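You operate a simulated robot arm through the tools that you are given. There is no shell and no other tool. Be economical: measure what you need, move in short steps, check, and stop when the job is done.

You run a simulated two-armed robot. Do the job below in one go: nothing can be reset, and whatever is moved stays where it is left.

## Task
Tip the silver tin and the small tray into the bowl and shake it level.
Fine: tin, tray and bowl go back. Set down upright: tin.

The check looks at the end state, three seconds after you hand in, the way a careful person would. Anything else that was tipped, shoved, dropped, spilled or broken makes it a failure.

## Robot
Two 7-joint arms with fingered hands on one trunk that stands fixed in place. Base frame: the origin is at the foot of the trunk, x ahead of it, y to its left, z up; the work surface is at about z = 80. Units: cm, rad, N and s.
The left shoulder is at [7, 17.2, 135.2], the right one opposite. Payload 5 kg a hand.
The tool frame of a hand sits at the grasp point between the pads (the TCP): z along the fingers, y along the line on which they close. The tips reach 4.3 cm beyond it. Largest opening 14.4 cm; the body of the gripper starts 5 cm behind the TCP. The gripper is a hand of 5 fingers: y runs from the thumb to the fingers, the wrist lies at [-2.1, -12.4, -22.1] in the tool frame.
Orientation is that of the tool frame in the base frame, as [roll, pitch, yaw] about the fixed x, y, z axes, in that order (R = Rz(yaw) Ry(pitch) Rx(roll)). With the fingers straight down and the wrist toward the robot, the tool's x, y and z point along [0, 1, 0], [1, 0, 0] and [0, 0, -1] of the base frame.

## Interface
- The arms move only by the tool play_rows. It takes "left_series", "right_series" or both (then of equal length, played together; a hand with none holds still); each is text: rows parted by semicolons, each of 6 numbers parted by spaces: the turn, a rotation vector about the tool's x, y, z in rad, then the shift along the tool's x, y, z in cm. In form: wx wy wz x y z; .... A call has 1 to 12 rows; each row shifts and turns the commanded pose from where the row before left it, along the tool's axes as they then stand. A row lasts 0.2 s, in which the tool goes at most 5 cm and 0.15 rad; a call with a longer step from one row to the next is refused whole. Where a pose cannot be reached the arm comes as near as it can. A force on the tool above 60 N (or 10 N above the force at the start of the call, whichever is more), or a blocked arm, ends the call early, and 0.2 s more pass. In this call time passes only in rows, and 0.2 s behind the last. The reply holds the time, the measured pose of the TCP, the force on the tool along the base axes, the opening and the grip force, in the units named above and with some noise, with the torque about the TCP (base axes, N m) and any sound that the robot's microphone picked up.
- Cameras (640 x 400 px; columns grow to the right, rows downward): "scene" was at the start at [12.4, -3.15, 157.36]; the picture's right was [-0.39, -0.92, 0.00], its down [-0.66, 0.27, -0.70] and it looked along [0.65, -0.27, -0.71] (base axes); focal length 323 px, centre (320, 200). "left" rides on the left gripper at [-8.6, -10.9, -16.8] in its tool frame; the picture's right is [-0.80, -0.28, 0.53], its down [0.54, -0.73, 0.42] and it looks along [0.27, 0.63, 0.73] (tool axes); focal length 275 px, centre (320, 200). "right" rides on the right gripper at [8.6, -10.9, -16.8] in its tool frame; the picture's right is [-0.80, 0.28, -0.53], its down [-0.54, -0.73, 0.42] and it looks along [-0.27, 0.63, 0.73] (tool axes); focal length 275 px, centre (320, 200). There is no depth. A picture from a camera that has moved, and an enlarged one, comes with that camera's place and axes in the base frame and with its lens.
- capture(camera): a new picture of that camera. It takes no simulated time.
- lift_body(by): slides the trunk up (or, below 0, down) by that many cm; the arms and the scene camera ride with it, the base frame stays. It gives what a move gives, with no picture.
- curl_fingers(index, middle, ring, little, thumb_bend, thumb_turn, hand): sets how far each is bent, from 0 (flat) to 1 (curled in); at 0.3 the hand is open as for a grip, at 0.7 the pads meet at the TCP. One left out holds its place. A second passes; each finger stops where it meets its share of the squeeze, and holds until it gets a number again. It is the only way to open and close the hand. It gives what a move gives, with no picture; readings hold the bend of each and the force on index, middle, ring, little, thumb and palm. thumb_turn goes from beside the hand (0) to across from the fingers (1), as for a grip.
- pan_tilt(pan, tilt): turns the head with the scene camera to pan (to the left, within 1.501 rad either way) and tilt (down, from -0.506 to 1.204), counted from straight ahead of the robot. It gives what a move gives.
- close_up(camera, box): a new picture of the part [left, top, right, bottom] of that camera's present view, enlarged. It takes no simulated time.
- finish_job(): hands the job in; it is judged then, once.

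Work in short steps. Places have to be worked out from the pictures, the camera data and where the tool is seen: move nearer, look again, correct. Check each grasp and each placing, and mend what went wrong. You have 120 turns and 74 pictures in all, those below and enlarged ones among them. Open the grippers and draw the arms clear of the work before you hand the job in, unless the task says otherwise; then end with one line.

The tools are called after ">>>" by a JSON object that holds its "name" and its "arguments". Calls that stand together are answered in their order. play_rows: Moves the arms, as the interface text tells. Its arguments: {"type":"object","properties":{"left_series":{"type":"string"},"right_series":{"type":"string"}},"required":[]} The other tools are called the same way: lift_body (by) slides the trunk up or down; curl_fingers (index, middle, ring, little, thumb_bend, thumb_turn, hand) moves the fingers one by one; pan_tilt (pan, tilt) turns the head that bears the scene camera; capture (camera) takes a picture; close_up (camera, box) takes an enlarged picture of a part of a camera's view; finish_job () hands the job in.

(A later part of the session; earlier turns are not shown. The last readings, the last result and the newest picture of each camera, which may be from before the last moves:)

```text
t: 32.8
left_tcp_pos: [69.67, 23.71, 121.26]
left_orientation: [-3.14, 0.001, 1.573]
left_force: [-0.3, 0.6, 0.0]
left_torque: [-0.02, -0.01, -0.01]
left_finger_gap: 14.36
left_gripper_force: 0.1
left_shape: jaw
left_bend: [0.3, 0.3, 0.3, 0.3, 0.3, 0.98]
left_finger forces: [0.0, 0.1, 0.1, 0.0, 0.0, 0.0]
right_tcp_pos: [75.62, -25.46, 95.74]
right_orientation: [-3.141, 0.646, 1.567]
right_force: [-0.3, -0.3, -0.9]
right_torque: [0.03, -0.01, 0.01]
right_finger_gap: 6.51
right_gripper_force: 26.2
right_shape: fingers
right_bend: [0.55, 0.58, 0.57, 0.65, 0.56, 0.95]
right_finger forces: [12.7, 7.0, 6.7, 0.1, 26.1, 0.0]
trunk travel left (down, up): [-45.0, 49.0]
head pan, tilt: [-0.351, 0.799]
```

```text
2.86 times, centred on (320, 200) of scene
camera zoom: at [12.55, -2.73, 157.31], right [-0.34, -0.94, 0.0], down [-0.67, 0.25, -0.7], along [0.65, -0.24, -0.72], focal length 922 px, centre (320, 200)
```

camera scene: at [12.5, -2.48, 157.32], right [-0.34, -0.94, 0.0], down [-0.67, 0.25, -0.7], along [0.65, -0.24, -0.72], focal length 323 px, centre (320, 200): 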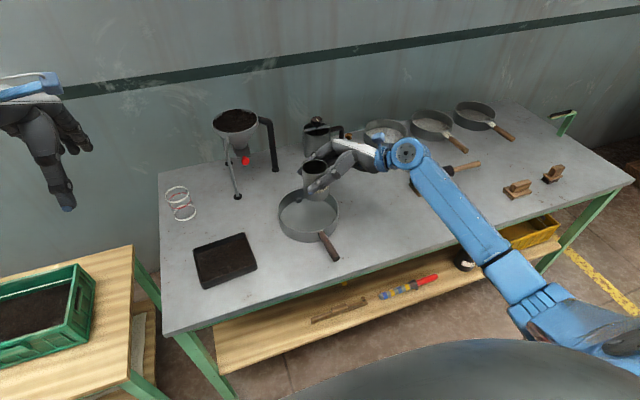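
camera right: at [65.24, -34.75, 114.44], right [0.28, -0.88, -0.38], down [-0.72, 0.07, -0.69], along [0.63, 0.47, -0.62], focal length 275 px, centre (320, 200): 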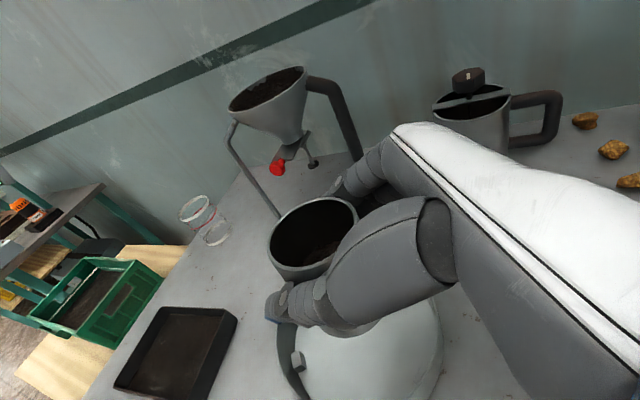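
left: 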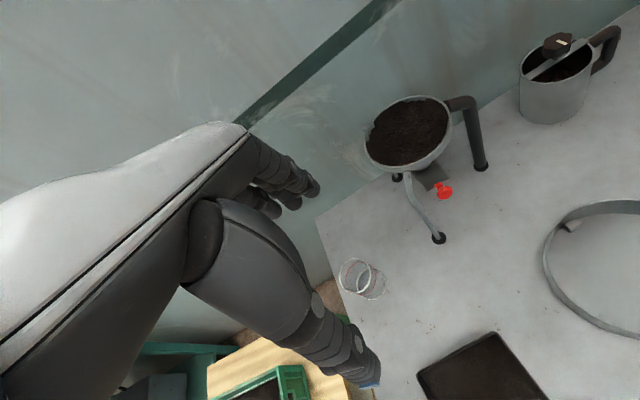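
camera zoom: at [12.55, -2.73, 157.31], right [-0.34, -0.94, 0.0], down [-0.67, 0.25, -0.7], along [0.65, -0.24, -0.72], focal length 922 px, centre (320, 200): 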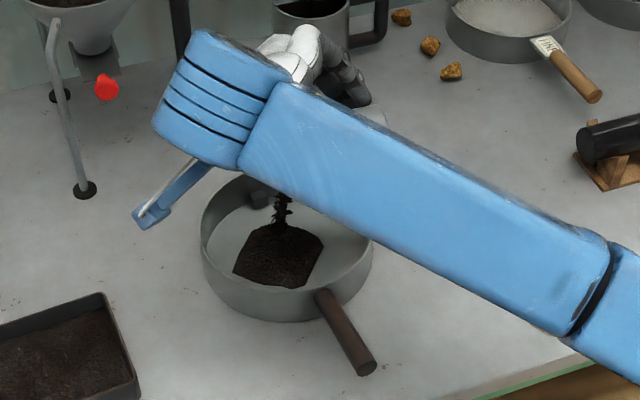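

Tea is falling into the bowl. I tip further to about 118° and wait.

>>> {"name": "play_rows", "arguments": {"right_series": "0 -0.1 0 0 0 0;0 -0.1 0 0 0 0;0 -0.1 0 0 0 0;0 -0.1 0 0 0 0;0 0 0 0 0 0;0 0 0 0 0 0;0 0 0 0 0 0;0 0 0 0 0 0;0 0 0 0 0 0"}}

>>> {"name": "capture", "arguments": {"camera": "right"}}

>>> {"name": "close_up", "arguments": {"camera": "scene", "box": [240, 130, 400, 270]}}

```text
t: 34.8
left_tcp_pos: [69.73, 23.57, 121.42]
left_orientation: [-3.139, 0.001, 1.572]
left_force: [-0.5, -0.6, 0.6]
left_torque: [0.02, -0.04, 0.03]
left_finger_gap: 14.38
left_gripper_force: 0.1
left_shape: jaw
left_bend: [0.3, 0.3, 0.3, 0.3, 0.3, 0.98]
left_finger forces: [0.0, 0.0, 0.0, 0.0, 0.0, 0.1]
right_tcp_pos: [75.57, -25.33, 95.68]
right_orientation: [3.139, 1.046, 1.564]
right_force: [-0.1, -0.7, -0.1]
right_torque: [0.06, 0.03, -0.01]
right_finger_gap: 6.51
right_gripper_force: 26.6
right_shape: fingers
right_bend: [0.55, 0.58, 0.57, 0.65, 0.56, 0.95]
right_finger forces: [12.7, 6.9, 6.7, 0.0, 26.1, 0.0]
trunk travel left (down, up): [-45.0, 49.0]
head pan, tilt: [-0.351, 0.799]
```

```text
45 pictures are left
camera right: at [64.78, -6.65, 96.62], right [0.28, 0.06, 0.96], down [-0.73, -0.64, 0.26], along [0.62, -0.77, -0.14], focal length 275 px, centre (320, 200)
```

right: 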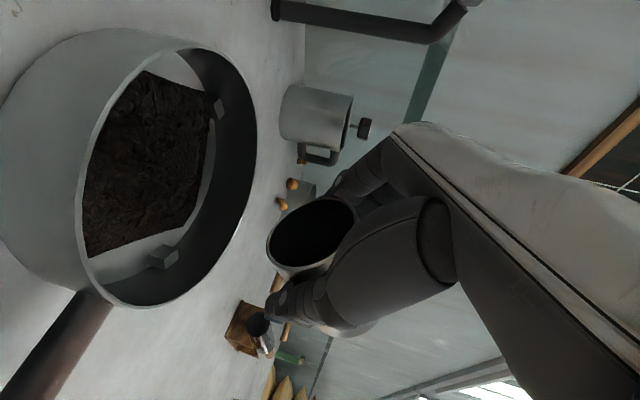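

```text
2.86 times, centred on (320, 200) of scene
camera zoom: at [12.52, -2.76, 157.31], right [-0.34, -0.94, 0.0], down [-0.67, 0.25, -0.7], along [0.65, -0.24, -0.72], focal length 922 px, centre (320, 200)
```

zoom: 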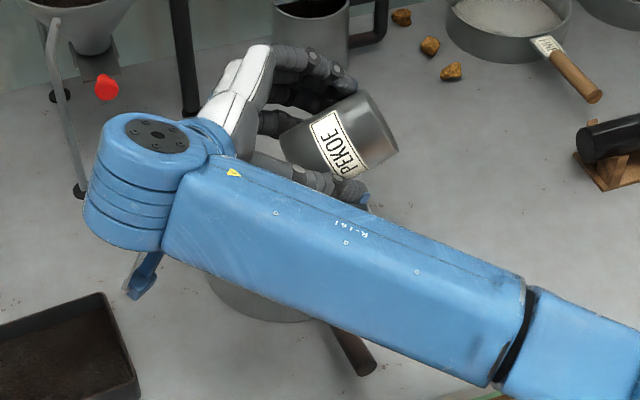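

The tin's inside looks dark. I give it a few short shakes while tipped, then look into it.

>>> {"name": "play_rows", "arguments": {"right_series": "0 -0.1 0 0 0 0;0 0.05 0 0.6 0 0;0 -0.05 0 -0.6 0 0;0 0.05 0 0.6 0 0;0 -0.05 0 -0.6 0 0;0 0.05 0 0.6 0 0;0 -0.05 0 -0.6 0 0;0 0 0 0 0 0;0 0 0 0 0 0"}}

>>> {"name": "close_up", "arguments": {"camera": "right", "box": [220, 160, 400, 320]}}

```text
t: 36.8
left_tcp_pos: [69.72, 23.59, 121.42]
left_orientation: [-3.141, 0.0, 1.572]
left_force: [-0.1, 0.0, -0.8]
left_torque: [-0.04, 0.0, 0.01]
left_finger_gap: 14.4
left_gripper_force: 0.0
left_shape: jaw
left_bend: [0.3, 0.3, 0.3, 0.3, 0.3, 0.98]
left_finger forces: [0.0, 0.1, 0.0, 0.0, 0.0, 0.0]
right_tcp_pos: [75.53, -25.44, 95.59]
right_orientation: [3.136, 1.146, 1.563]
right_force: [-0.5, -0.3, -0.8]
right_torque: [-0.01, -0.01, 0.04]
right_finger_gap: 6.47
right_gripper_force: 26.0
right_shape: fingers
right_bend: [0.55, 0.58, 0.57, 0.65, 0.56, 0.95]
right_finger forces: [12.7, 7.0, 6.8, 0.1, 26.0, 0.0]
trunk travel left (down, up): [-45.0, 49.0]
head pan, tilt: [-0.351, 0.799]
```

```text
2.50 times, centred on (310, 240) of right
camera zoom: at [64.73, -6.74, 94.67], right [0.28, 0.16, 0.95], down [-0.73, -0.61, 0.32], along [0.62, -0.78, -0.06], focal length 688 px, centre (345, 100)
```

zoom: 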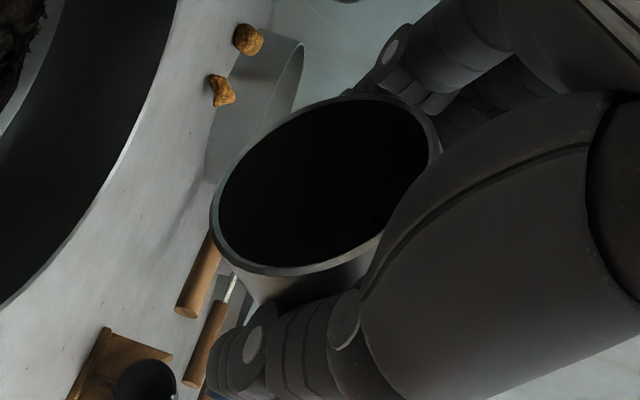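

Tin is empty. I rotate it back upright over the bowl.

>>> {"name": "play_rows", "arguments": {"right_series": "0 0.15 0 0 0 0;0 0.15 0 0 0 0;0 0.15 0 0 0 0;0 0.15 0 0 0 0;0 0.15 0 0 0 0;0 0.15 0 0 0 0;0 0.15 0 0 0 0;0 0.15 0 0 0 0;0 0.15 0 0 0 0;0 0.15 0 0 0 0;0 0.15 0 0 0 0;0 0.15 0 0 0 0"}}

>>> {"name": "play_rows", "arguments": {"right_series": "0 0.15 0 0 0 0;0 0.15 0 0 0 0;0 0.051 0 0 0 0;0 0 0 0 0 0"}}

>>> {"name": "capture", "arguments": {"camera": "scene"}}

>>> {"name": "close_up", "arguments": {"camera": "right", "box": [220, 160, 400, 320]}}

```text
t: 39.4
left_tcp_pos: [69.78, 23.49, 121.37]
left_orientation: [-3.141, -0.002, 1.574]
left_force: [-0.6, -0.7, 0.4]
left_torque: [0.0, -0.03, -0.01]
left_finger_gap: 14.38
left_gripper_force: 0.2
left_shape: jaw
left_bend: [0.3, 0.3, 0.3, 0.3, 0.3, 0.98]
left_finger forces: [0.0, 0.0, 0.0, 0.1, 0.0, 0.0]
right_tcp_pos: [75.54, -25.4, 95.6]
right_orientation: [3.139, -0.659, 1.569]
right_force: [-0.5, 0.6, -1.0]
right_torque: [-0.07, 0.02, 0.02]
right_finger_gap: 6.51
right_gripper_force: 25.8
right_shape: fingers
right_bend: [0.55, 0.58, 0.57, 0.65, 0.56, 0.95]
right_finger forces: [12.8, 6.9, 6.8, 0.1, 25.8, 0.1]
trunk travel left (down, up): [-45.0, 49.0]
head pan, tilt: [-0.351, 0.799]
```

```text
t: 40.4
left_tcp_pos: [69.66, 23.7, 121.38]
left_orientation: [-3.141, 0.0, 1.571]
left_force: [-0.1, -0.2, -0.7]
left_torque: [0.02, 0.01, 0.04]
left_finger_gap: 14.36
left_gripper_force: 0.1
left_shape: jaw
left_bend: [0.3, 0.3, 0.3, 0.3, 0.3, 0.98]
left_finger forces: [0.0, 0.1, 0.0, 0.1, 0.1, 0.0]
right_tcp_pos: [75.55, -25.5, 95.63]
right_orientation: [3.137, -1.008, 1.572]
right_force: [-0.1, -0.1, -1.3]
right_torque: [-0.02, 0.02, 0.0]
right_finger_gap: 6.5
right_gripper_force: 26.2
right_shape: fingers
right_bend: [0.55, 0.58, 0.57, 0.65, 0.56, 0.95]
right_finger forces: [12.7, 6.8, 6.9, 0.0, 25.7, 0.0]
trunk travel left (down, up): [-45.0, 49.0]
head pan, tilt: [-0.351, 0.799]
```

```text
42 pictures are left
camera scene: at [12.52, -2.81, 157.31], right [-0.34, -0.94, 0.0], down [-0.67, 0.25, -0.7], along [0.65, -0.24, -0.72], focal length 323 px, centre (320, 200)
```

scene: 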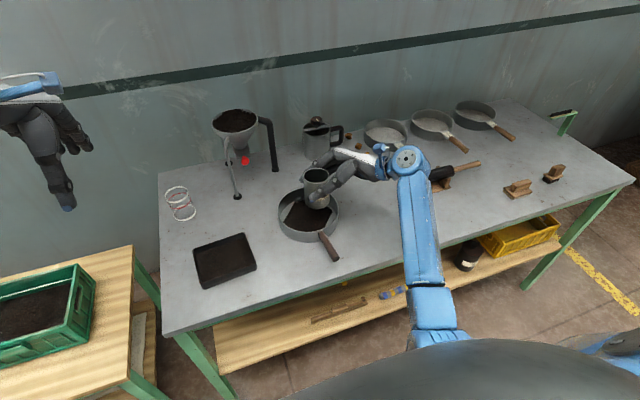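

```text
2.50 times, centred on (310, 240) of right
camera zoom: at [64.62, -35.11, 111.87], right [0.28, -0.88, -0.39], down [-0.72, 0.07, -0.69], along [0.63, 0.47, -0.62], focal length 688 px, centre (345, 100)
```

zoom: 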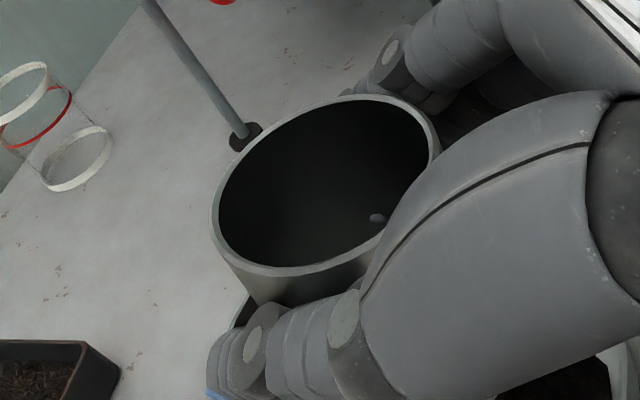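

The tin is empty of tea, but there is a small grey spot inside. I'll look more closely.

>>> {"name": "close_up", "arguments": {"camera": "right", "box": [270, 195, 350, 245]}}

>>> {"name": "close_up", "arguments": {"camera": "scene", "box": [270, 150, 370, 265]}}

```text
8.00 times, centred on (310, 220) of right
camera zoom: at [64.62, -35.11, 111.87], right [0.28, -0.88, -0.39], down [-0.72, 0.07, -0.69], along [0.63, 0.47, -0.62], focal length 2202 px, centre (400, 40)
```

zoom: 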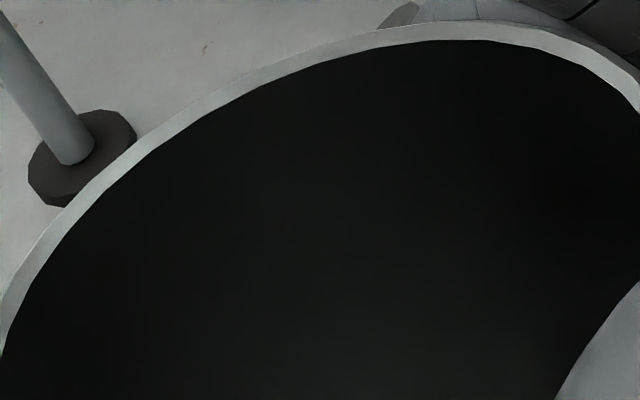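

```text
3.48 times, centred on (320, 208) of scene
camera zoom: at [12.52, -2.81, 157.31], right [-0.34, -0.94, 0.0], down [-0.67, 0.25, -0.7], along [0.65, -0.24, -0.72], focal length 1123 px, centre (320, 174)
```

zoom: 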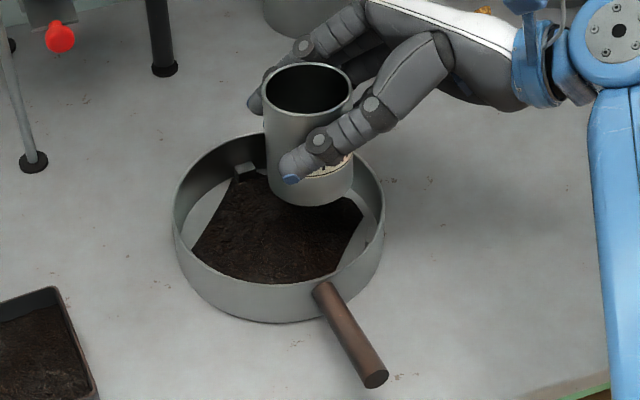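

Return the tin along the same path: up, back over its spot, yaw back.

>>> {"name": "play_rows", "arguments": {"right_series": "0 0 0 3.12 0 -1.98;0 0 0 3.12 0 -1.98;0 0 0 -2.09 -1.62 -3.29;0 0 0 -2.09 -1.62 -3.29;0 0 0 -2.09 -1.62 -3.29;0 0 0 -2.09 -1.62 -3.29;0 0 0 -2.09 -1.62 -3.29;-0.1026 0 0.0652 0 0 0;-0.1026 0 0.0652 0 0 0;-0.1026 0 0.0652 0 0 0;-0.1026 0 0.0652 0 0 0;-0.1026 0 0.0652 0 0 0"}}

```text
t: 43.0
left_tcp_pos: [69.76, 23.64, 121.35]
left_orientation: [-3.14, 0.001, 1.572]
left_force: [-0.1, 1.1, 0.5]
left_torque: [0.01, 0.03, 0.01]
left_finger_gap: 14.36
left_gripper_force: 0.1
left_shape: jaw
left_bend: [0.3, 0.3, 0.3, 0.3, 0.3, 0.98]
left_finger forces: [0.0, 0.1, 0.0, 0.0, 0.0, 0.0]
right_tcp_pos: [67.28, -44.9, 103.03]
right_orientation: [3.141, -1.006, 0.956]
right_force: [0.3, 0.6, -0.6]
right_torque: [-0.04, 0.04, -0.02]
right_finger_gap: 6.47
right_gripper_force: 26.0
right_shape: fingers
right_bend: [0.55, 0.58, 0.57, 0.65, 0.56, 0.95]
right_finger forces: [12.5, 6.9, 6.9, 0.1, 25.4, 0.1]
trunk travel left (down, up): [-45.0, 49.0]
head pan, tilt: [-0.351, 0.799]
```

Right over its old place. Lower 15 cm to just above the table, then the last bit gently.

>>> {"name": "play_rows", "arguments": {"right_series": "0 0 0 -2.53 0 1.61;0 0 0 -2.53 0 1.61;0 0 0 -2.53 0 1.61;0 0 0 -2.53 0 1.61;0 0 0 -2.53 0 1.61;0 0 0 0 0 0;0 0 0 -0.25 0 0.16;0 0 0 -0.25 0 0.16"}}

>>> {"name": "close_up", "arguments": {"camera": "scene", "box": [340, 130, 500, 230]}}

```text
t: 44.8
left_tcp_pos: [69.69, 23.6, 121.28]
left_orientation: [-3.139, 0.001, 1.57]
left_force: [0.1, -0.2, 0.6]
left_torque: [-0.01, 0.01, 0.0]
left_finger_gap: 14.39
left_gripper_force: 0.1
left_shape: jaw
left_bend: [0.3, 0.3, 0.3, 0.3, 0.3, 0.98]
left_finger forces: [0.1, 0.0, 0.1, 0.0, 0.0, 0.0]
right_tcp_pos: [67.54, -44.97, 87.3]
right_orientation: [3.136, -1.006, 0.961]
right_force: [-0.7, -0.5, -1.3]
right_torque: [-0.02, -0.03, 0.01]
right_finger_gap: 6.43
right_gripper_force: 26.2
right_shape: fingers
right_bend: [0.55, 0.58, 0.57, 0.65, 0.56, 0.95]
right_finger forces: [12.5, 6.7, 6.8, 0.1, 25.2, 0.0]
trunk travel left (down, up): [-45.0, 49.0]
head pan, tilt: [-0.351, 0.799]
```

```text
4.00 times, centred on (420, 180) of scene
camera zoom: at [12.51, -2.8, 157.31], right [-0.34, -0.94, 0.0], down [-0.67, 0.25, -0.7], along [0.65, -0.24, -0.72], focal length 1291 px, centre (-80, 280)
```

zoom: 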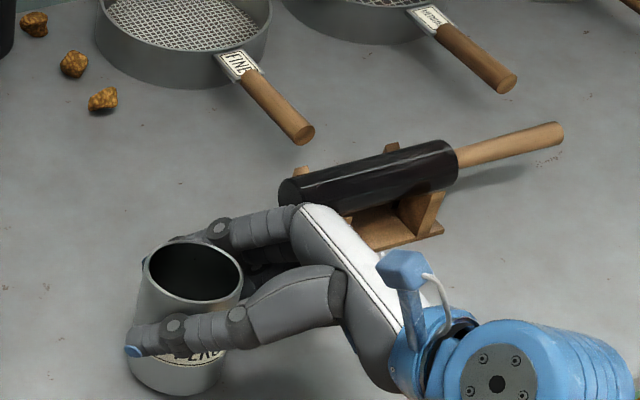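

No contact yet, so I lower in 1 mm steps.

>>> {"name": "play_rows", "arguments": {"right_series": "0 0 0 -0.084 0 0.054;0 0 0 -0.084 0 0.054;0 0 0 0 0 0"}}

>>> {"name": "play_rows", "arguments": {"right_series": "0 0 0 -0.084 0 0.054;0 0 0 0 0 0"}}

```text
t: 45.6
left_tcp_pos: [69.73, 23.7, 121.25]
left_orientation: [-3.14, -0.001, 1.574]
left_force: [-0.7, -0.5, -0.6]
left_torque: [-0.02, -0.01, 0.03]
left_finger_gap: 14.34
left_gripper_force: 0.1
left_shape: jaw
left_bend: [0.3, 0.3, 0.3, 0.3, 0.3, 0.98]
left_finger forces: [0.0, 0.1, 0.1, 0.0, 0.1, 0.0]
right_tcp_pos: [67.32, -44.92, 87.22]
right_orientation: [3.136, -1.006, 0.963]
right_force: [0.2, 0.2, -1.0]
right_torque: [-0.01, -0.02, -0.01]
right_finger_gap: 6.45
right_gripper_force: 25.9
right_shape: fingers
right_bend: [0.55, 0.58, 0.57, 0.65, 0.56, 0.95]
right_finger forces: [12.5, 6.7, 6.8, 0.1, 25.3, 0.0]
trunk travel left (down, up): [-45.0, 49.0]
head pan, tilt: [-0.351, 0.799]
```

```text
t: 46.2
left_tcp_pos: [69.72, 23.65, 121.32]
left_orientation: [-3.14, 0.001, 1.573]
left_force: [0.0, -0.1, -0.5]
left_torque: [0.0, 0.0, 0.01]
left_finger_gap: 14.41
left_gripper_force: 0.1
left_shape: jaw
left_bend: [0.3, 0.3, 0.3, 0.3, 0.3, 0.98]
left_finger forces: [0.0, 0.0, 0.0, 0.0, 0.0, 0.0]
right_tcp_pos: [67.27, -44.99, 87.19]
right_orientation: [3.136, -1.006, 0.963]
right_force: [0.4, -0.3, 0.8]
right_torque: [0.0, -0.02, -0.02]
right_finger_gap: 6.45
right_gripper_force: 25.7
right_shape: fingers
right_bend: [0.55, 0.58, 0.57, 0.65, 0.56, 0.95]
right_finger forces: [12.4, 6.8, 7.0, 0.1, 25.3, 0.1]
trunk travel left (down, up): [-45.0, 49.0]
head pan, tilt: [-0.351, 0.799]
```

>>> {"name": "play_rows", "arguments": {"right_series": "0 0 0 -0.084 0 0.054;0 0 0 0 0 0;0 0 0 -0.084 0 0.054;0 0 0 0 0 0"}}

```text
t: 47.2
left_tcp_pos: [69.75, 23.7, 121.3]
left_orientation: [-3.142, 0.001, 1.572]
left_force: [-0.7, -0.4, -0.1]
left_torque: [0.0, -0.04, -0.03]
left_finger_gap: 14.39
left_gripper_force: 0.2
left_shape: jaw
left_bend: [0.3, 0.3, 0.3, 0.3, 0.3, 0.98]
left_finger forces: [0.0, 0.1, 0.0, 0.0, 0.1, 0.0]
right_tcp_pos: [67.35, -44.86, 87.07]
right_orientation: [3.14, -1.007, 0.959]
right_force: [0.2, 0.3, 7.8]
right_torque: [-0.12, -0.16, 0.0]
right_finger_gap: 6.46
right_gripper_force: 26.5
right_shape: fingers
right_bend: [0.55, 0.58, 0.57, 0.65, 0.56, 0.95]
right_finger forces: [11.9, 6.9, 7.5, 0.1, 26.2, 0.0]
trunk travel left (down, up): [-45.0, 49.0]
head pan, tilt: [-0.351, 0.799]
```

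The tin rests on the table (7.8 N up). I release gently.

>>> {"name": "curl_fingers", "arguments": {"hand": "right", "index": 0.5, "middle": 0.5, "ring": 0.5, "little": 0.5, "thumb_bend": 0.5}}

>>> {"name": "curl_fingers", "arguments": {"hand": "right", "index": 0.3, "middle": 0.3, "ring": 0.3, "little": 0.3, "thumb_bend": 0.3}}

>>> {"name": "close_up", "arguments": {"camera": "scene", "box": [340, 130, 500, 230]}}

```text
t: 48.2
left_tcp_pos: [69.6, 23.7, 121.38]
left_orientation: [-3.14, 0.002, 1.571]
left_force: [0.3, 1.4, -0.5]
left_torque: [-0.02, 0.0, -0.03]
left_finger_gap: 14.41
left_gripper_force: 0.0
left_shape: jaw
left_bend: [0.3, 0.3, 0.3, 0.3, 0.3, 0.98]
left_finger forces: [0.0, 0.1, 0.0, 0.0, 0.0, 0.1]
right_tcp_pos: [67.32, -44.88, 86.95]
right_orientation: [3.137, -1.006, 0.962]
right_force: [-0.8, 0.0, 0.0]
right_torque: [-0.02, -0.03, 0.0]
right_finger_gap: 7.88
right_gripper_force: 0.1
right_shape: fingers
right_bend: [0.5, 0.5, 0.5, 0.5, 0.5, 0.97]
right_finger forces: [0.1, 0.0, 0.1, 0.5, 0.2, 0.1]
trunk travel left (down, up): [-45.0, 49.0]
head pan, tilt: [-0.351, 0.799]
```

```text
t: 49.2
left_tcp_pos: [69.81, 23.65, 121.27]
left_orientation: [-3.14, 0.001, 1.572]
left_force: [0.4, -0.2, -0.5]
left_torque: [-0.05, -0.02, 0.0]
left_finger_gap: 14.38
left_gripper_force: 0.1
left_shape: jaw
left_bend: [0.3, 0.3, 0.3, 0.3, 0.3, 0.98]
left_finger forces: [0.0, 0.0, 0.1, 0.0, 0.0, 0.0]
right_tcp_pos: [67.28, -44.86, 87.01]
right_orientation: [3.138, -1.006, 0.959]
right_force: [0.4, -0.3, -0.1]
right_torque: [0.0, -0.01, 0.0]
right_finger_gap: 14.92
right_gripper_force: 0.0
right_shape: fingers
right_bend: [0.3, 0.3, 0.3, 0.3, 0.3, 0.97]
right_finger forces: [0.0, 0.0, 0.0, 0.0, 0.0, 0.0]
trunk travel left (down, up): [-45.0, 49.0]
head pan, tilt: [-0.351, 0.799]
```

```text
4.00 times, centred on (420, 180) of scene
camera zoom: at [12.5, -2.78, 157.31], right [-0.34, -0.94, 0.0], down [-0.67, 0.25, -0.7], along [0.65, -0.24, -0.72], focal length 1291 px, centre (-80, 280)
```

zoom: 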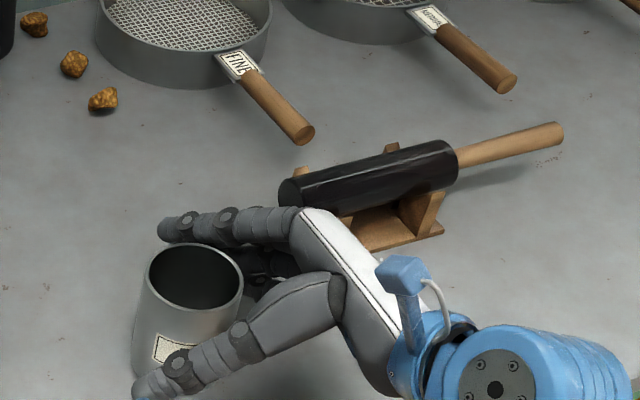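

The tin stands upright in its place and is empty. I withdraw the hand along the finger axis, then go up.

>>> {"name": "play_rows", "arguments": {"right_series": "0 0 0 0 0 -3;0 0 0 0 0 -3.5;0 0 0 0 0 -4;0 0 0 0 0 -4;0 0 0 3 0 -1.9;0 0 0 3 0 -1.9;0 0 0 3 0 -1.9;0 0 0 3 0 -1.9"}}

>>> {"name": "capture", "arguments": {"camera": "scene"}}

```text
t: 51.0
left_tcp_pos: [69.63, 23.73, 121.26]
left_orientation: [-3.14, 0.0, 1.571]
left_force: [-0.3, 0.5, 1.1]
left_torque: [-0.02, -0.02, 0.03]
left_finger_gap: 14.37
left_gripper_force: 0.1
left_shape: jaw
left_bend: [0.3, 0.3, 0.3, 0.3, 0.3, 0.98]
left_finger forces: [0.0, 0.1, 0.0, 0.0, 0.1, 0.1]
right_tcp_pos: [60.3, -54.74, 108.97]
right_orientation: [3.141, -1.004, 0.959]
right_force: [-0.5, 0.5, -0.1]
right_torque: [0.06, -0.03, -0.01]
right_finger_gap: 14.92
right_gripper_force: 0.0
right_shape: fingers
right_bend: [0.3, 0.3, 0.3, 0.3, 0.3, 0.98]
right_finger forces: [0.0, 0.0, 0.1, 0.0, 0.0, 0.0]
trunk travel left (down, up): [-45.0, 49.0]
head pan, tilt: [-0.351, 0.799]
```

```text
36 pictures are left
camera scene: at [12.5, -2.72, 157.3], right [-0.34, -0.94, 0.0], down [-0.67, 0.25, -0.7], along [0.65, -0.24, -0.72], focal length 323 px, centre (320, 200)
```

scene: 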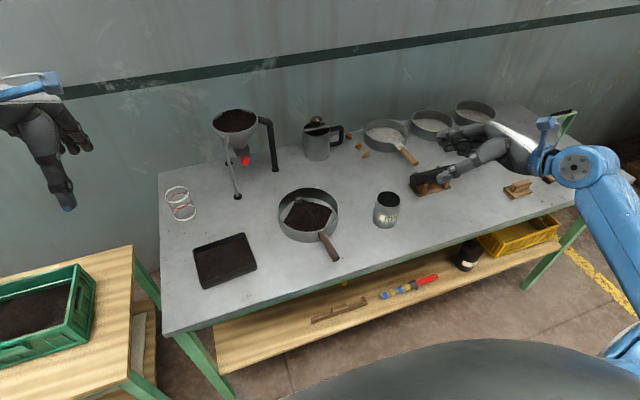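

The tin is done. Now the tray: I test with the left hand above the bowl how far it can swing its fingers to point right and above horizontal, since that is the pouring motion.

>>> {"name": "play_rows", "arguments": {"left_series": "0 0 0 -4.8 0.5 1.2;0 0 0 -4.8 0.5 1.2;0 0 0 -4.8 0.5 1.2;0 0 0 -4.8 0.5 1.2;0 0 0 -4.8 0.5 1.2;0 0 0 -4.8 0.5 1.2;0 0 0 -4.8 0.5 1.2;0 0 0 -4.8 0.5 1.2"}}

>>> {"name": "play_rows", "arguments": {"left_series": "0 -0.15 0 0 0 0;0 -0.15 0 0 0 0;0 -0.15 0 0 0 0;0 -0.15 0 0 0 0;0 -0.15 0 0 0 0;0 -0.15 0 0 0 0;0 -0.15 0 0 0 0;0 -0.15 0 0 0 0;0 -0.15 0 0 0 0;0 -0.15 0 0 0 0;0 -0.15 0 0 0 0;0 -0.15 0 0 0 0"}}

>>> {"name": "play_rows", "arguments": {"left_series": "0 -0.15 0 0 0 0;0 -0.15 0 0 0 0;0 -0.15 0 0 0 0"}}

```text
t: 52.8
left_tcp_pos: [73.79, -15.17, 111.52]
left_orientation: [-3.14, -0.004, 1.575]
left_force: [0.9, -0.9, -0.7]
left_torque: [0.06, -0.01, 0.01]
left_finger_gap: 14.37
left_gripper_force: 0.0
left_shape: jaw
left_bend: [0.3, 0.3, 0.3, 0.3, 0.3, 0.97]
left_finger forces: [0.0, 0.1, 0.1, 0.0, 0.1, 0.0]
right_tcp_pos: [60.32, -54.92, 108.77]
right_orientation: [3.14, -1.006, 0.96]
right_force: [0.2, -0.9, -0.2]
right_torque: [0.09, 0.01, 0.0]
right_finger_gap: 14.91
right_gripper_force: 0.1
right_shape: fingers
right_bend: [0.3, 0.3, 0.3, 0.3, 0.3, 0.98]
right_finger forces: [0.0, 0.0, 0.0, 0.1, 0.1, 0.0]
trunk travel left (down, up): [-45.0, 49.0]
head pan, tilt: [-0.351, 0.799]
```

```text
t: 55.4
left_tcp_pos: [77.43, -12.47, 119.81]
left_orientation: [0.85, 1.377, -0.708]
left_force: [-1.0, -0.9, -0.2]
left_torque: [0.02, 0.01, -0.01]
left_finger_gap: 14.38
left_gripper_force: 0.1
left_shape: jaw
left_bend: [0.3, 0.3, 0.3, 0.3, 0.3, 0.97]
left_finger forces: [0.1, 0.1, 0.0, 0.0, 0.0, 0.0]
right_tcp_pos: [60.33, -54.84, 108.97]
right_orientation: [3.138, -1.007, 0.961]
right_force: [0.2, 1.0, -0.1]
right_torque: [-0.02, 0.0, -0.03]
right_finger_gap: 14.91
right_gripper_force: 0.0
right_shape: fingers
right_bend: [0.3, 0.3, 0.3, 0.3, 0.3, 0.98]
right_finger forces: [0.0, 0.0, 0.0, 0.0, 0.0, 0.0]
trunk travel left (down, up): [-45.0, 49.0]
head pan, tilt: [-0.351, 0.799]
stopped in row 12 (left hand): the arm was blocked; the commanded pose is now the measured one
```

```text
t: 56.4
left_tcp_pos: [79.52, -6.6, 116.46]
left_orientation: [0.377, 1.098, -1.18]
left_force: [-0.8, 0.6, -0.4]
left_torque: [-0.02, -0.02, -0.02]
left_finger_gap: 14.41
left_gripper_force: 0.1
left_shape: jaw
left_bend: [0.3, 0.3, 0.3, 0.3, 0.3, 0.97]
left_finger forces: [0.0, 0.0, 0.1, 0.0, 0.1, 0.1]
right_tcp_pos: [60.28, -54.81, 108.83]
right_orientation: [3.139, -1.005, 0.96]
right_force: [-0.4, -0.7, -0.5]
right_torque: [-0.02, -0.01, 0.02]
right_finger_gap: 14.92
right_gripper_force: 0.1
right_shape: fingers
right_bend: [0.3, 0.3, 0.3, 0.3, 0.3, 0.98]
right_finger forces: [0.0, 0.0, 0.0, 0.0, 0.1, 0.0]
trunk travel left (down, up): [-45.0, 49.0]
head pan, tilt: [-0.351, 0.799]
stopped in row 3 (left hand): the arm was blocked; the commanded pose is now the measured one
```

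The left arm strays near that limit. The right arm swung cleanly the other way (past vertical) when emptying the tin, so the right hand will handle the tray. I bring the left hand back first.

>>> {"name": "play_rows", "arguments": {"left_series": "0 0.15 0 0 0 -2;0 0.15 0 0 0 -2;0 0.15 0 0 0 -2;0 0.15 0 0 0 0;0 0.15 0 0 0 0;0 0.15 0 0 0 0;0 0.15 0 0 0 0;0 0.15 0 0 0 0;0 0.15 0 0 0 0;0 0.15 0 0 0 0;0 0.15 0 0 0 0;0 0.15 0 0 0 0"}}

```text
t: 59.0
left_tcp_pos: [79.55, -0.97, 114.81]
left_orientation: [2.969, 0.211, 1.585]
left_force: [0.3, 0.5, 0.3]
left_torque: [0.01, -0.03, -0.01]
left_finger_gap: 14.37
left_gripper_force: 0.0
left_shape: jaw
left_bend: [0.3, 0.3, 0.3, 0.3, 0.3, 0.97]
left_finger forces: [0.0, 0.0, 0.0, 0.0, 0.1, 0.0]
right_tcp_pos: [60.29, -54.86, 108.83]
right_orientation: [3.141, -1.007, 0.96]
right_force: [-0.8, 0.1, -0.7]
right_torque: [0.02, -0.01, 0.01]
right_finger_gap: 14.91
right_gripper_force: 0.1
right_shape: fingers
right_bend: [0.3, 0.3, 0.3, 0.3, 0.3, 0.98]
right_finger forces: [0.0, 0.1, 0.0, 0.0, 0.1, 0.0]
trunk travel left (down, up): [-45.0, 49.0]
head pan, tilt: [-0.351, 0.799]
```

>>> {"name": "play_rows", "arguments": {"left_series": "0.1 0 0 0 0 0;0.07 0 0 0 0 0;0 0.15 0 0 0 0;0 0.06 0 4.2 -2.2 -0.7;0 0 0 4.2 -2.2 -0.7;0 0 0 4.2 -2.2 -0.7;0 0 0 4.2 -2.2 -0.7;0 0 0 4.2 -2.2 -0.7;0 0 0 4.2 -2.2 -0.7;0 0 0 4.2 -2.2 -0.7;0 0 0 4.2 -2.2 -0.7;0 0 0 4.2 -2.2 -0.7", "right_series": "0.1026 0 -0.0652 0 0 0;0.1026 0 -0.0652 0 0 0;0.1026 0 -0.0652 0 0 0;0.1026 0 -0.0652 0 0 0;0.1026 0 -0.0652 0 0 0;0 -0.15 0 0 0 0;0 -0.15 0 0 0 0;0 -0.15 0 0 0 0;0 0 0 0 0 0;0 0 0 0 0 0;0 0 0 0 0 0;0 0 0 0 0 0"}}

```text
t: 61.5
left_tcp_pos: [59.14, 36.99, 120.65]
left_orientation: [3.141, 0.009, 1.581]
left_force: [-0.5, 1.9, 0.3]
left_torque: [-0.01, -0.04, 0.01]
left_finger_gap: 14.4
left_gripper_force: 0.1
left_shape: jaw
left_bend: [0.3, 0.3, 0.3, 0.3, 0.3, 0.98]
left_finger forces: [0.1, 0.0, 0.1, 0.1, 0.0, 0.0]
right_tcp_pos: [60.13, -54.68, 109.15]
right_orientation: [3.136, -0.553, 1.567]
right_force: [-0.9, 0.4, -0.1]
right_torque: [-0.01, -0.04, -0.04]
right_finger_gap: 14.95
right_gripper_force: 0.1
right_shape: fingers
right_bend: [0.3, 0.3, 0.3, 0.3, 0.3, 0.98]
right_finger forces: [0.1, 0.1, 0.1, 0.0, 0.1, 0.1]
trunk travel left (down, up): [-45.0, 49.0]
head pan, tilt: [-0.351, 0.799]
```

Left arm is parked aside. I now test the right wrist's limit past vertical above the bowl.

>>> {"name": "play_rows", "arguments": {"right_series": "0 0 0 3.71 1.5 1.85;0 0 0 3.71 1.5 1.85;0 0 0 3.71 1.5 1.85;0 0 0 3.71 1.5 1.85;0 0 0 3.71 1.5 1.85;0 0 0 3.71 1.5 1.85;0 0 0 3.71 1.5 1.85;0 0 0 3.71 1.5 1.85"}}

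>>> {"name": "play_rows", "arguments": {"right_series": "0 -0.15 0 0 0 0;0 -0.15 0 0 0 0;0 -0.15 0 0 0 0;0 -0.15 0 0 0 0;0 -0.15 0 0 0 0;0 -0.15 0 0 0 0;0 -0.15 0 0 0 0;0 -0.15 0 0 0 0;0 -0.15 0 0 0 0;0 -0.15 0 0 0 0;0 -0.15 0 0 0 0;0 -0.15 0 0 0 0"}}

>>> {"name": "play_rows", "arguments": {"right_series": "0 -0.1 0 0 0 0;0 -0.1 0 0 0 0;0 -0.1 0 0 0 0;0 -0.1 0 0 0 0;0 -0.1 0 0 0 0"}}

```text
t: 63.4
left_tcp_pos: [59.37, 36.95, 120.51]
left_orientation: [3.141, 0.007, 1.582]
left_force: [0.9, 0.6, 0.9]
left_torque: [-0.06, 0.05, -0.03]
left_finger_gap: 14.39
left_gripper_force: 0.1
left_shape: jaw
left_bend: [0.3, 0.3, 0.3, 0.3, 0.3, 0.98]
left_finger forces: [0.1, 0.0, 0.1, 0.0, 0.0, 0.0]
right_tcp_pos: [72.48, -21.41, 111.82]
right_orientation: [-3.14, -0.552, 1.565]
right_force: [0.5, -0.2, -0.5]
right_torque: [-0.01, -0.06, -0.01]
right_finger_gap: 14.92
right_gripper_force: 0.1
right_shape: fingers
right_bend: [0.3, 0.3, 0.3, 0.3, 0.3, 0.98]
right_finger forces: [0.0, 0.0, 0.1, 0.0, 0.0, 0.1]
trunk travel left (down, up): [-45.0, 49.0]
head pan, tilt: [-0.351, 0.799]
```

```text
t: 66.0
left_tcp_pos: [59.41, 37.07, 120.47]
left_orientation: [3.142, 0.008, 1.582]
left_force: [0.4, 0.8, 0.1]
left_torque: [-0.05, 0.01, 0.05]
left_finger_gap: 14.39
left_gripper_force: 0.0
left_shape: jaw
left_bend: [0.3, 0.3, 0.3, 0.3, 0.3, 0.98]
left_finger forces: [0.0, 0.0, 0.0, 0.1, 0.1, 0.0]
right_tcp_pos: [72.49, -21.76, 112.0]
right_orientation: [3.141, 1.248, 1.563]
right_force: [0.5, 0.5, -0.7]
right_torque: [-0.04, -0.05, -0.01]
right_finger_gap: 14.92
right_gripper_force: 0.0
right_shape: fingers
right_bend: [0.3, 0.3, 0.3, 0.3, 0.3, 0.98]
right_finger forces: [0.0, 0.1, 0.0, 0.1, 0.0, 0.1]
trunk travel left (down, up): [-45.0, 49.0]
head pan, tilt: [-0.351, 0.799]
```

```text
t: 67.2
left_tcp_pos: [59.3, 36.99, 120.62]
left_orientation: [3.142, 0.004, 1.584]
left_force: [-0.8, 0.2, 0.0]
left_torque: [0.02, 0.03, 0.0]
left_finger_gap: 14.37
left_gripper_force: 0.2
left_shape: jaw
left_bend: [0.3, 0.3, 0.3, 0.3, 0.3, 0.98]
left_finger forces: [0.1, 0.0, 0.0, 0.0, 0.0, 0.0]
right_tcp_pos: [73.62, -21.51, 112.42]
right_orientation: [-0.058, 1.458, -1.63]
right_force: [0.4, -0.1, 0.0]
right_torque: [0.02, -0.02, -0.01]
right_finger_gap: 14.97
right_gripper_force: 0.0
right_shape: fingers
right_bend: [0.3, 0.3, 0.3, 0.3, 0.3, 0.98]
right_finger forces: [0.0, 0.1, 0.0, 0.0, 0.0, 0.0]
right hand out of reach, approached as far as the arm can: row 5
trunk travel left (down, up): [-45.0, 49.0]
head pan, tilt: [-0.351, 0.799]
```

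The right wrist reaches about 5° above horizontal smoothly, giving about 115–120° of tilt from a slightly slanted grasp. I rotate back to a 0.35 rad slant.

>>> {"name": "play_rows", "arguments": {"right_series": "0 0.15 0 0 0 0;0 0.15 0 0 0 0;0 0.15 0 0 0 0;0 0.15 0 0 0 0;0 0.15 0 0 0 0;0 0.15 0 0 0 0;0 0.15 0 0 0 0;0 0.15 0 0 0 0;0 0.15 0 0 0 0;0 0.15 0 0 0 0;0 0.15 0 0 0 0;0 0.15 0 0 0 0"}}

>>> {"name": "play_rows", "arguments": {"right_series": "0 0.13 0 0 0 0;0 0.13 0 0 0 0"}}

```text
t: 69.8
left_tcp_pos: [59.23, 36.83, 120.7]
left_orientation: [3.138, 0.002, 1.583]
left_force: [0.2, -0.3, 0.9]
left_torque: [0.01, 0.01, -0.01]
left_finger_gap: 14.39
left_gripper_force: 0.0
left_shape: jaw
left_bend: [0.3, 0.3, 0.3, 0.3, 0.3, 0.98]
left_finger forces: [0.1, 0.1, 0.1, 0.1, 0.0, 0.0]
right_tcp_pos: [73.67, -21.73, 112.5]
right_orientation: [-3.134, -0.118, 1.569]
right_force: [-0.3, -0.4, -0.4]
right_torque: [0.01, 0.02, -0.01]
right_finger_gap: 14.95
right_gripper_force: 0.1
right_shape: fingers
right_bend: [0.3, 0.3, 0.3, 0.3, 0.3, 0.98]
right_finger forces: [0.0, 0.0, 0.0, 0.0, 0.0, 0.0]
trunk travel left (down, up): [-45.0, 49.0]
head pan, tilt: [-0.351, 0.799]
```

```text
t: 70.3
left_tcp_pos: [59.25, 36.84, 120.72]
left_orientation: [3.14, 0.003, 1.585]
left_force: [0.3, -0.1, 0.5]
left_torque: [0.02, 0.01, -0.02]
left_finger_gap: 14.4
left_gripper_force: 0.1
left_shape: jaw
left_bend: [0.3, 0.3, 0.3, 0.3, 0.3, 0.98]
left_finger forces: [0.1, 0.0, 0.1, 0.1, 0.0, 0.0]
right_tcp_pos: [73.6, -21.66, 112.5]
right_orientation: [-3.133, -0.379, 1.565]
right_force: [0.1, -1.0, 0.0]
right_torque: [-0.03, 0.0, 0.02]
right_finger_gap: 14.93
right_gripper_force: 0.0
right_shape: fingers
right_bend: [0.3, 0.3, 0.3, 0.3, 0.3, 0.98]
right_finger forces: [0.0, 0.0, 0.0, 0.0, 0.0, 0.1]
trunk travel left (down, up): [-45.0, 49.0]
head pan, tilt: [-0.351, 0.799]
```

Now yaw 5° to match the tray and move to above it, near (69,4,96).

>>> {"name": "play_rows", "arguments": {"right_series": "0.031 0 -0.079 0 0 0;0 0 0 2.26 -0.3 3.12;0 0 0 2.26 -0.3 3.12;0 0 0 2.26 -0.3 3.12;0 0 0 2.26 -0.3 3.12;0 0 0 2.26 -0.3 3.12;0 0 0 2.26 -0.3 3.12;0 0 0 2.26 -0.3 3.12;0 0 0 2.26 -0.3 3.12"}}

>>> {"name": "capture", "arguments": {"camera": "right"}}

>>> {"name": "close_up", "arguments": {"camera": "scene", "box": [150, 180, 310, 300]}}

```text
t: 72.3
left_tcp_pos: [59.26, 36.94, 120.47]
left_orientation: [3.14, 0.005, 1.585]
left_force: [0.2, 1.4, -0.3]
left_torque: [-0.02, 0.0, 0.0]
left_finger_gap: 14.37
left_gripper_force: 0.0
left_shape: jaw
left_bend: [0.3, 0.3, 0.3, 0.3, 0.3, 0.98]
left_finger forces: [0.1, 0.0, 0.1, 0.0, 0.1, 0.0]
right_tcp_pos: [68.98, 4.57, 95.63]
right_orientation: [-3.134, -0.376, 1.651]
right_force: [0.4, -0.1, 0.4]
right_torque: [-0.04, 0.03, 0.06]
right_finger_gap: 14.94
right_gripper_force: 0.0
right_shape: fingers
right_bend: [0.3, 0.3, 0.3, 0.3, 0.3, 0.98]
right_finger forces: [0.1, 0.0, 0.0, 0.1, 0.0, 0.0]
trunk travel left (down, up): [-45.0, 49.0]
head pan, tilt: [-0.351, 0.799]
```

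```text
35 pictures are left
camera right: at [58.17, 5.36, 114.57], right [0.36, -0.91, 0.2], down [-0.7, -0.41, -0.59], along [0.62, 0.07, -0.78], focal length 275 px, centre (320, 200)
```

right: 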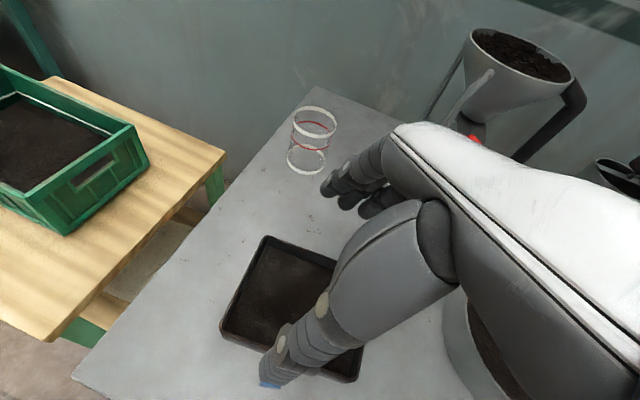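

```text
3.33 times, centred on (230, 240) of scene
camera zoom: at [12.49, -2.61, 157.32], right [-0.34, -0.94, 0.0], down [-0.67, 0.25, -0.7], along [0.65, -0.24, -0.72], focal length 1076 px, centre (620, 67)
```

zoom: 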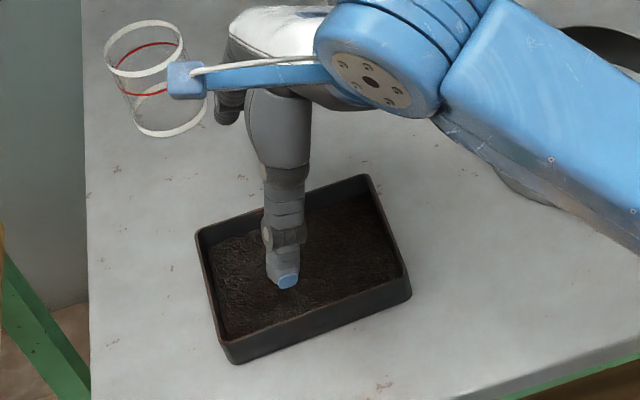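

The tray is refined to centre (68.7,4.5), about 10.9 cm wide in the pinch direction. I lower with the opening straddling it.

>>> {"name": "play_rows", "arguments": {"right_series": "0 0 0 -1.2 -0.1 2.3;0 0 0 -1.2 -0.1 2.3;0 0 0 -1.2 -0.1 2.3"}}

>>> {"name": "close_up", "arguments": {"camera": "scene", "box": [150, 180, 310, 300]}}

>>> {"name": "capture", "arguments": {"camera": "right"}}

```text
t: 73.2
left_tcp_pos: [59.2, 36.96, 120.64]
left_orientation: [3.14, 0.005, 1.585]
left_force: [-0.2, 0.0, -0.1]
left_torque: [-0.01, -0.03, -0.01]
left_finger_gap: 14.39
left_gripper_force: 0.2
left_shape: jaw
left_bend: [0.3, 0.3, 0.3, 0.3, 0.3, 0.98]
left_finger forces: [0.2, 0.0, 0.1, 0.1, 0.0, 0.1]
right_tcp_pos: [68.53, 3.37, 88.06]
right_orientation: [-3.136, -0.379, 1.653]
right_force: [0.1, -0.4, 0.5]
right_torque: [0.01, -0.01, 0.0]
right_finger_gap: 14.93
right_gripper_force: 0.0
right_shape: fingers
right_bend: [0.3, 0.3, 0.3, 0.3, 0.3, 0.98]
right_finger forces: [0.0, 0.0, 0.1, 0.0, 0.0, 0.0]
trunk travel left (down, up): [-45.0, 49.0]
head pan, tilt: [-0.351, 0.799]
```

```text
3.33 times, centred on (230, 240) of scene
camera zoom: at [12.5, -2.82, 157.32], right [-0.34, -0.94, 0.0], down [-0.67, 0.25, -0.7], along [0.65, -0.24, -0.72], focal length 1076 px, centre (620, 67)
```

zoom: 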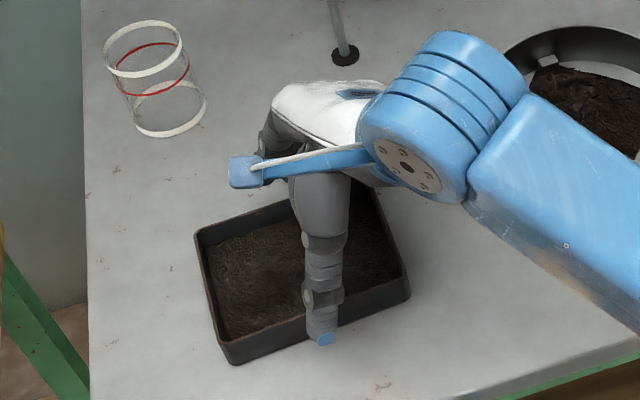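

```text
32 pictures are left
camera right: at [57.7, 4.11, 106.9], right [0.36, -0.91, 0.2], down [-0.7, -0.41, -0.59], along [0.62, 0.07, -0.78], focal length 275 px, centre (320, 200)
```

right: 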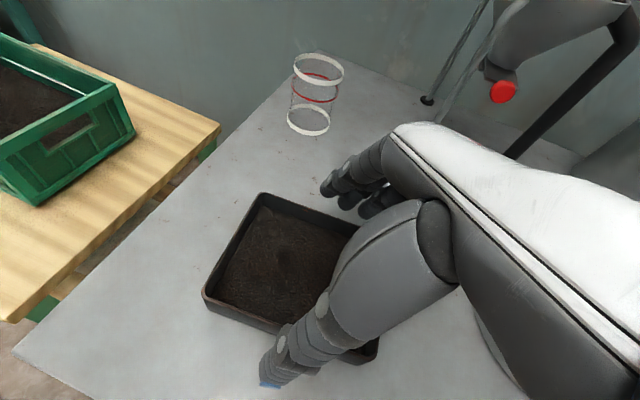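

Thumb and fingers straddle both long walls. Lower another 1.6 cm and watch the force.

>>> {"name": "play_rows", "arguments": {"right_series": "0 0 0 -0.3 0 0.74;0 0 0 -0.3 0 0.74;0 0 0 0 0 0"}}

```text
t: 74.0
left_tcp_pos: [59.2, 36.93, 120.64]
left_orientation: [3.141, 0.006, 1.584]
left_force: [-0.2, 0.9, -0.3]
left_torque: [0.03, 0.01, -0.05]
left_finger_gap: 14.41
left_gripper_force: 0.1
left_shape: jaw
left_bend: [0.3, 0.3, 0.3, 0.3, 0.3, 0.98]
left_finger forces: [0.0, 0.1, 0.0, 0.0, 0.0, 0.0]
right_tcp_pos: [68.47, 3.37, 86.57]
right_orientation: [-3.133, -0.377, 1.652]
right_force: [-0.5, -0.4, -0.4]
right_torque: [0.0, 0.0, 0.0]
right_finger_gap: 14.93
right_gripper_force: 0.0
right_shape: fingers
right_bend: [0.3, 0.3, 0.3, 0.3, 0.3, 0.98]
right_finger forces: [0.0, 0.1, 0.1, 0.0, 0.1, 0.0]
trunk travel left (down, up): [-45.0, 49.0]
head pan, tilt: [-0.351, 0.799]
```

>>> {"name": "play_rows", "arguments": {"right_series": "0 0 0 -0.15 0 0.37;0 0 0 -0.15 0 0.37;0 0 0 0 0 0"}}

>>> {"name": "curl_fingers", "arguments": {"hand": "right", "index": 0.38, "middle": 0.38, "ring": 0.38, "little": 0.38, "thumb_bend": 0.38}}

```text
t: 74.8
left_tcp_pos: [59.29, 36.85, 120.56]
left_orientation: [3.14, 0.006, 1.585]
left_force: [-0.1, 0.7, -0.2]
left_torque: [0.01, 0.01, 0.01]
left_finger_gap: 14.38
left_gripper_force: 0.0
left_shape: jaw
left_bend: [0.3, 0.3, 0.3, 0.3, 0.3, 0.98]
left_finger forces: [0.0, 0.1, 0.1, 0.0, 0.0, 0.0]
right_tcp_pos: [68.43, 3.3, 85.7]
right_orientation: [-3.136, -0.377, 1.653]
right_force: [0.0, 0.7, 0.5]
right_torque: [-0.02, 0.0, -0.01]
right_finger_gap: 14.93
right_gripper_force: 0.0
right_shape: fingers
right_bend: [0.3, 0.3, 0.3, 0.3, 0.3, 0.98]
right_finger forces: [0.0, 0.0, 0.1, 0.0, 0.0, 0.1]
trunk travel left (down, up): [-45.0, 49.0]
head pan, tilt: [-0.351, 0.799]
```

```text
t: 75.8
left_tcp_pos: [59.24, 36.79, 120.54]
left_orientation: [3.139, 0.006, 1.584]
left_force: [-0.8, 0.0, 0.4]
left_torque: [-0.01, 0.03, 0.03]
left_finger_gap: 14.38
left_gripper_force: 0.1
left_shape: jaw
left_bend: [0.3, 0.3, 0.3, 0.3, 0.3, 0.98]
left_finger forces: [0.0, 0.0, 0.0, 0.0, 0.0, 0.1]
right_tcp_pos: [68.53, 3.3, 85.9]
right_orientation: [-3.134, -0.378, 1.65]
right_force: [0.1, 0.6, 1.8]
right_torque: [-0.04, -0.13, -0.03]
right_finger_gap: 12.68
right_gripper_force: 3.5
right_shape: fingers
right_bend: [0.37, 0.38, 0.38, 0.37, 0.37, 0.97]
right_finger forces: [1.7, 0.5, 0.1, 1.5, 2.4, 0.0]
trunk travel left (down, up): [-45.0, 49.0]
head pan, tilt: [-0.351, 0.799]
```

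Thumb, index and little already touch, balanced. Squeeze firmly now.

>>> {"name": "curl_fingers", "arguments": {"hand": "right", "index": 0.5, "middle": 0.5, "ring": 0.5, "little": 0.5, "thumb_bend": 0.55}}

>>> {"name": "close_up", "arguments": {"camera": "scene", "box": [150, 180, 310, 300]}}

```text
t: 76.8
left_tcp_pos: [59.1, 36.91, 120.54]
left_orientation: [3.139, 0.004, 1.583]
left_force: [-0.1, 0.5, 1.2]
left_torque: [0.02, 0.03, -0.03]
left_finger_gap: 14.41
left_gripper_force: 0.1
left_shape: jaw
left_bend: [0.3, 0.3, 0.3, 0.3, 0.3, 0.98]
left_finger forces: [0.1, 0.0, 0.1, 0.1, 0.1, 0.1]
right_tcp_pos: [68.48, 3.39, 85.89]
right_orientation: [-3.135, -0.379, 1.654]
right_force: [3.8, 0.3, 8.0]
right_torque: [-0.3, -0.75, 0.13]
right_finger_gap: 12.37
right_gripper_force: 25.7
right_shape: fingers
right_bend: [0.42, 0.45, 0.46, 0.48, 0.37, 0.95]
right_finger forces: [8.6, 7.6, 6.0, 6.4, 23.7, 0.1]
trunk travel left (down, up): [-45.0, 49.0]
head pan, tilt: [-0.351, 0.799]
```

```text
3.33 times, centred on (230, 240) of scene
camera zoom: at [12.45, -2.76, 157.32], right [-0.34, -0.94, 0.0], down [-0.67, 0.25, -0.7], along [0.65, -0.24, -0.72], focal length 1076 px, centre (620, 67)
```

zoom: 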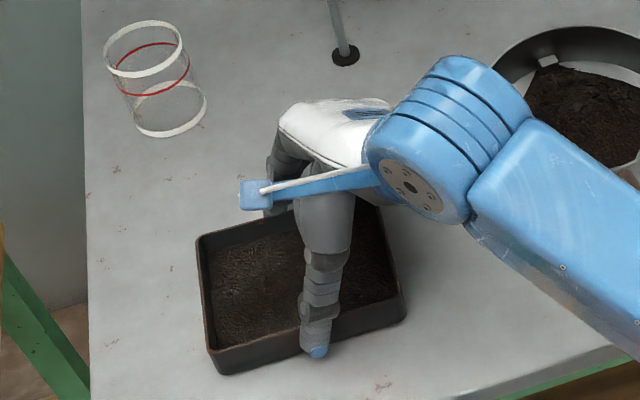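

All four fingers and the thumb hold; the tray slid a few millimetres toward the robot. I lift 3 cm and check it.

>>> {"name": "play_rows", "arguments": {"right_series": "0 0 0 0.37 0 -0.93;0 0 0 0.37 0 -0.93;0 0 0 0.37 0 -0.93;0 0 0 0 0 0"}}

>>> {"name": "close_up", "arguments": {"camera": "scene", "box": [150, 180, 310, 300]}}

>>> {"name": "capture", "arguments": {"camera": "right"}}

```text
t: 77.8
left_tcp_pos: [59.3, 36.91, 120.59]
left_orientation: [-3.14, 0.005, 1.584]
left_force: [-0.7, 0.4, -0.4]
left_torque: [0.02, -0.03, 0.02]
left_finger_gap: 14.4
left_gripper_force: 0.0
left_shape: jaw
left_bend: [0.3, 0.3, 0.3, 0.3, 0.3, 0.98]
left_finger forces: [0.0, 0.1, 0.0, 0.1, 0.0, 0.0]
right_tcp_pos: [68.64, 3.37, 88.79]
right_orientation: [-3.134, -0.378, 1.651]
right_force: [0.0, -0.9, -1.2]
right_torque: [-0.01, 0.01, 0.0]
right_finger_gap: 12.32
right_gripper_force: 25.2
right_shape: fingers
right_bend: [0.42, 0.45, 0.46, 0.48, 0.36, 0.95]
right_finger forces: [8.3, 7.0, 5.1, 5.2, 24.6, 0.0]
trunk travel left (down, up): [-45.0, 49.0]
head pan, tilt: [-0.351, 0.799]
```

```text
3.33 times, centred on (230, 240) of scene
camera zoom: at [12.52, -2.77, 157.31], right [-0.34, -0.94, 0.0], down [-0.67, 0.25, -0.7], along [0.65, -0.24, -0.72], focal length 1076 px, centre (620, 67)
```

zoom: 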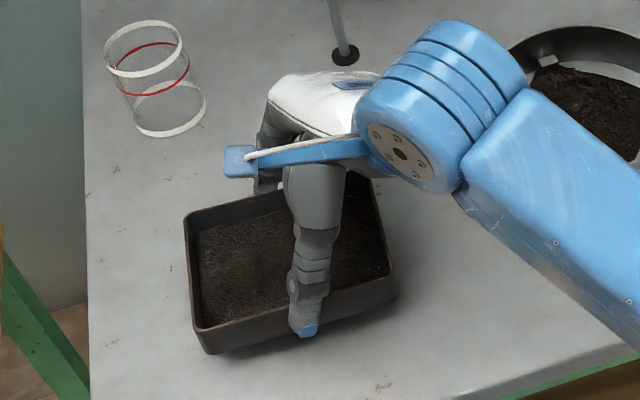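

```text
29 pictures are left
camera right: at [57.89, 4.22, 107.69], right [0.36, -0.91, 0.2], down [-0.7, -0.41, -0.59], along [0.62, 0.07, -0.78], focal length 275 px, centre (320, 200)
```

right: 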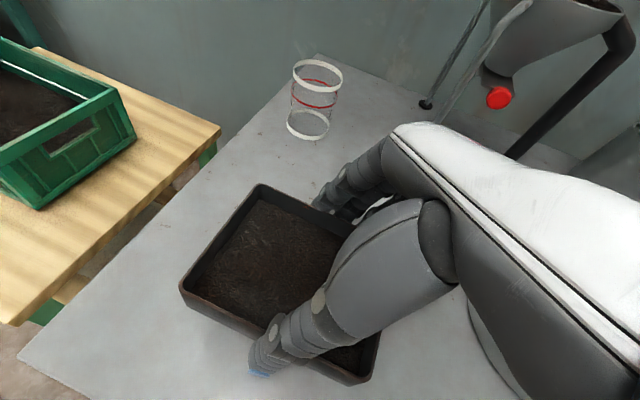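

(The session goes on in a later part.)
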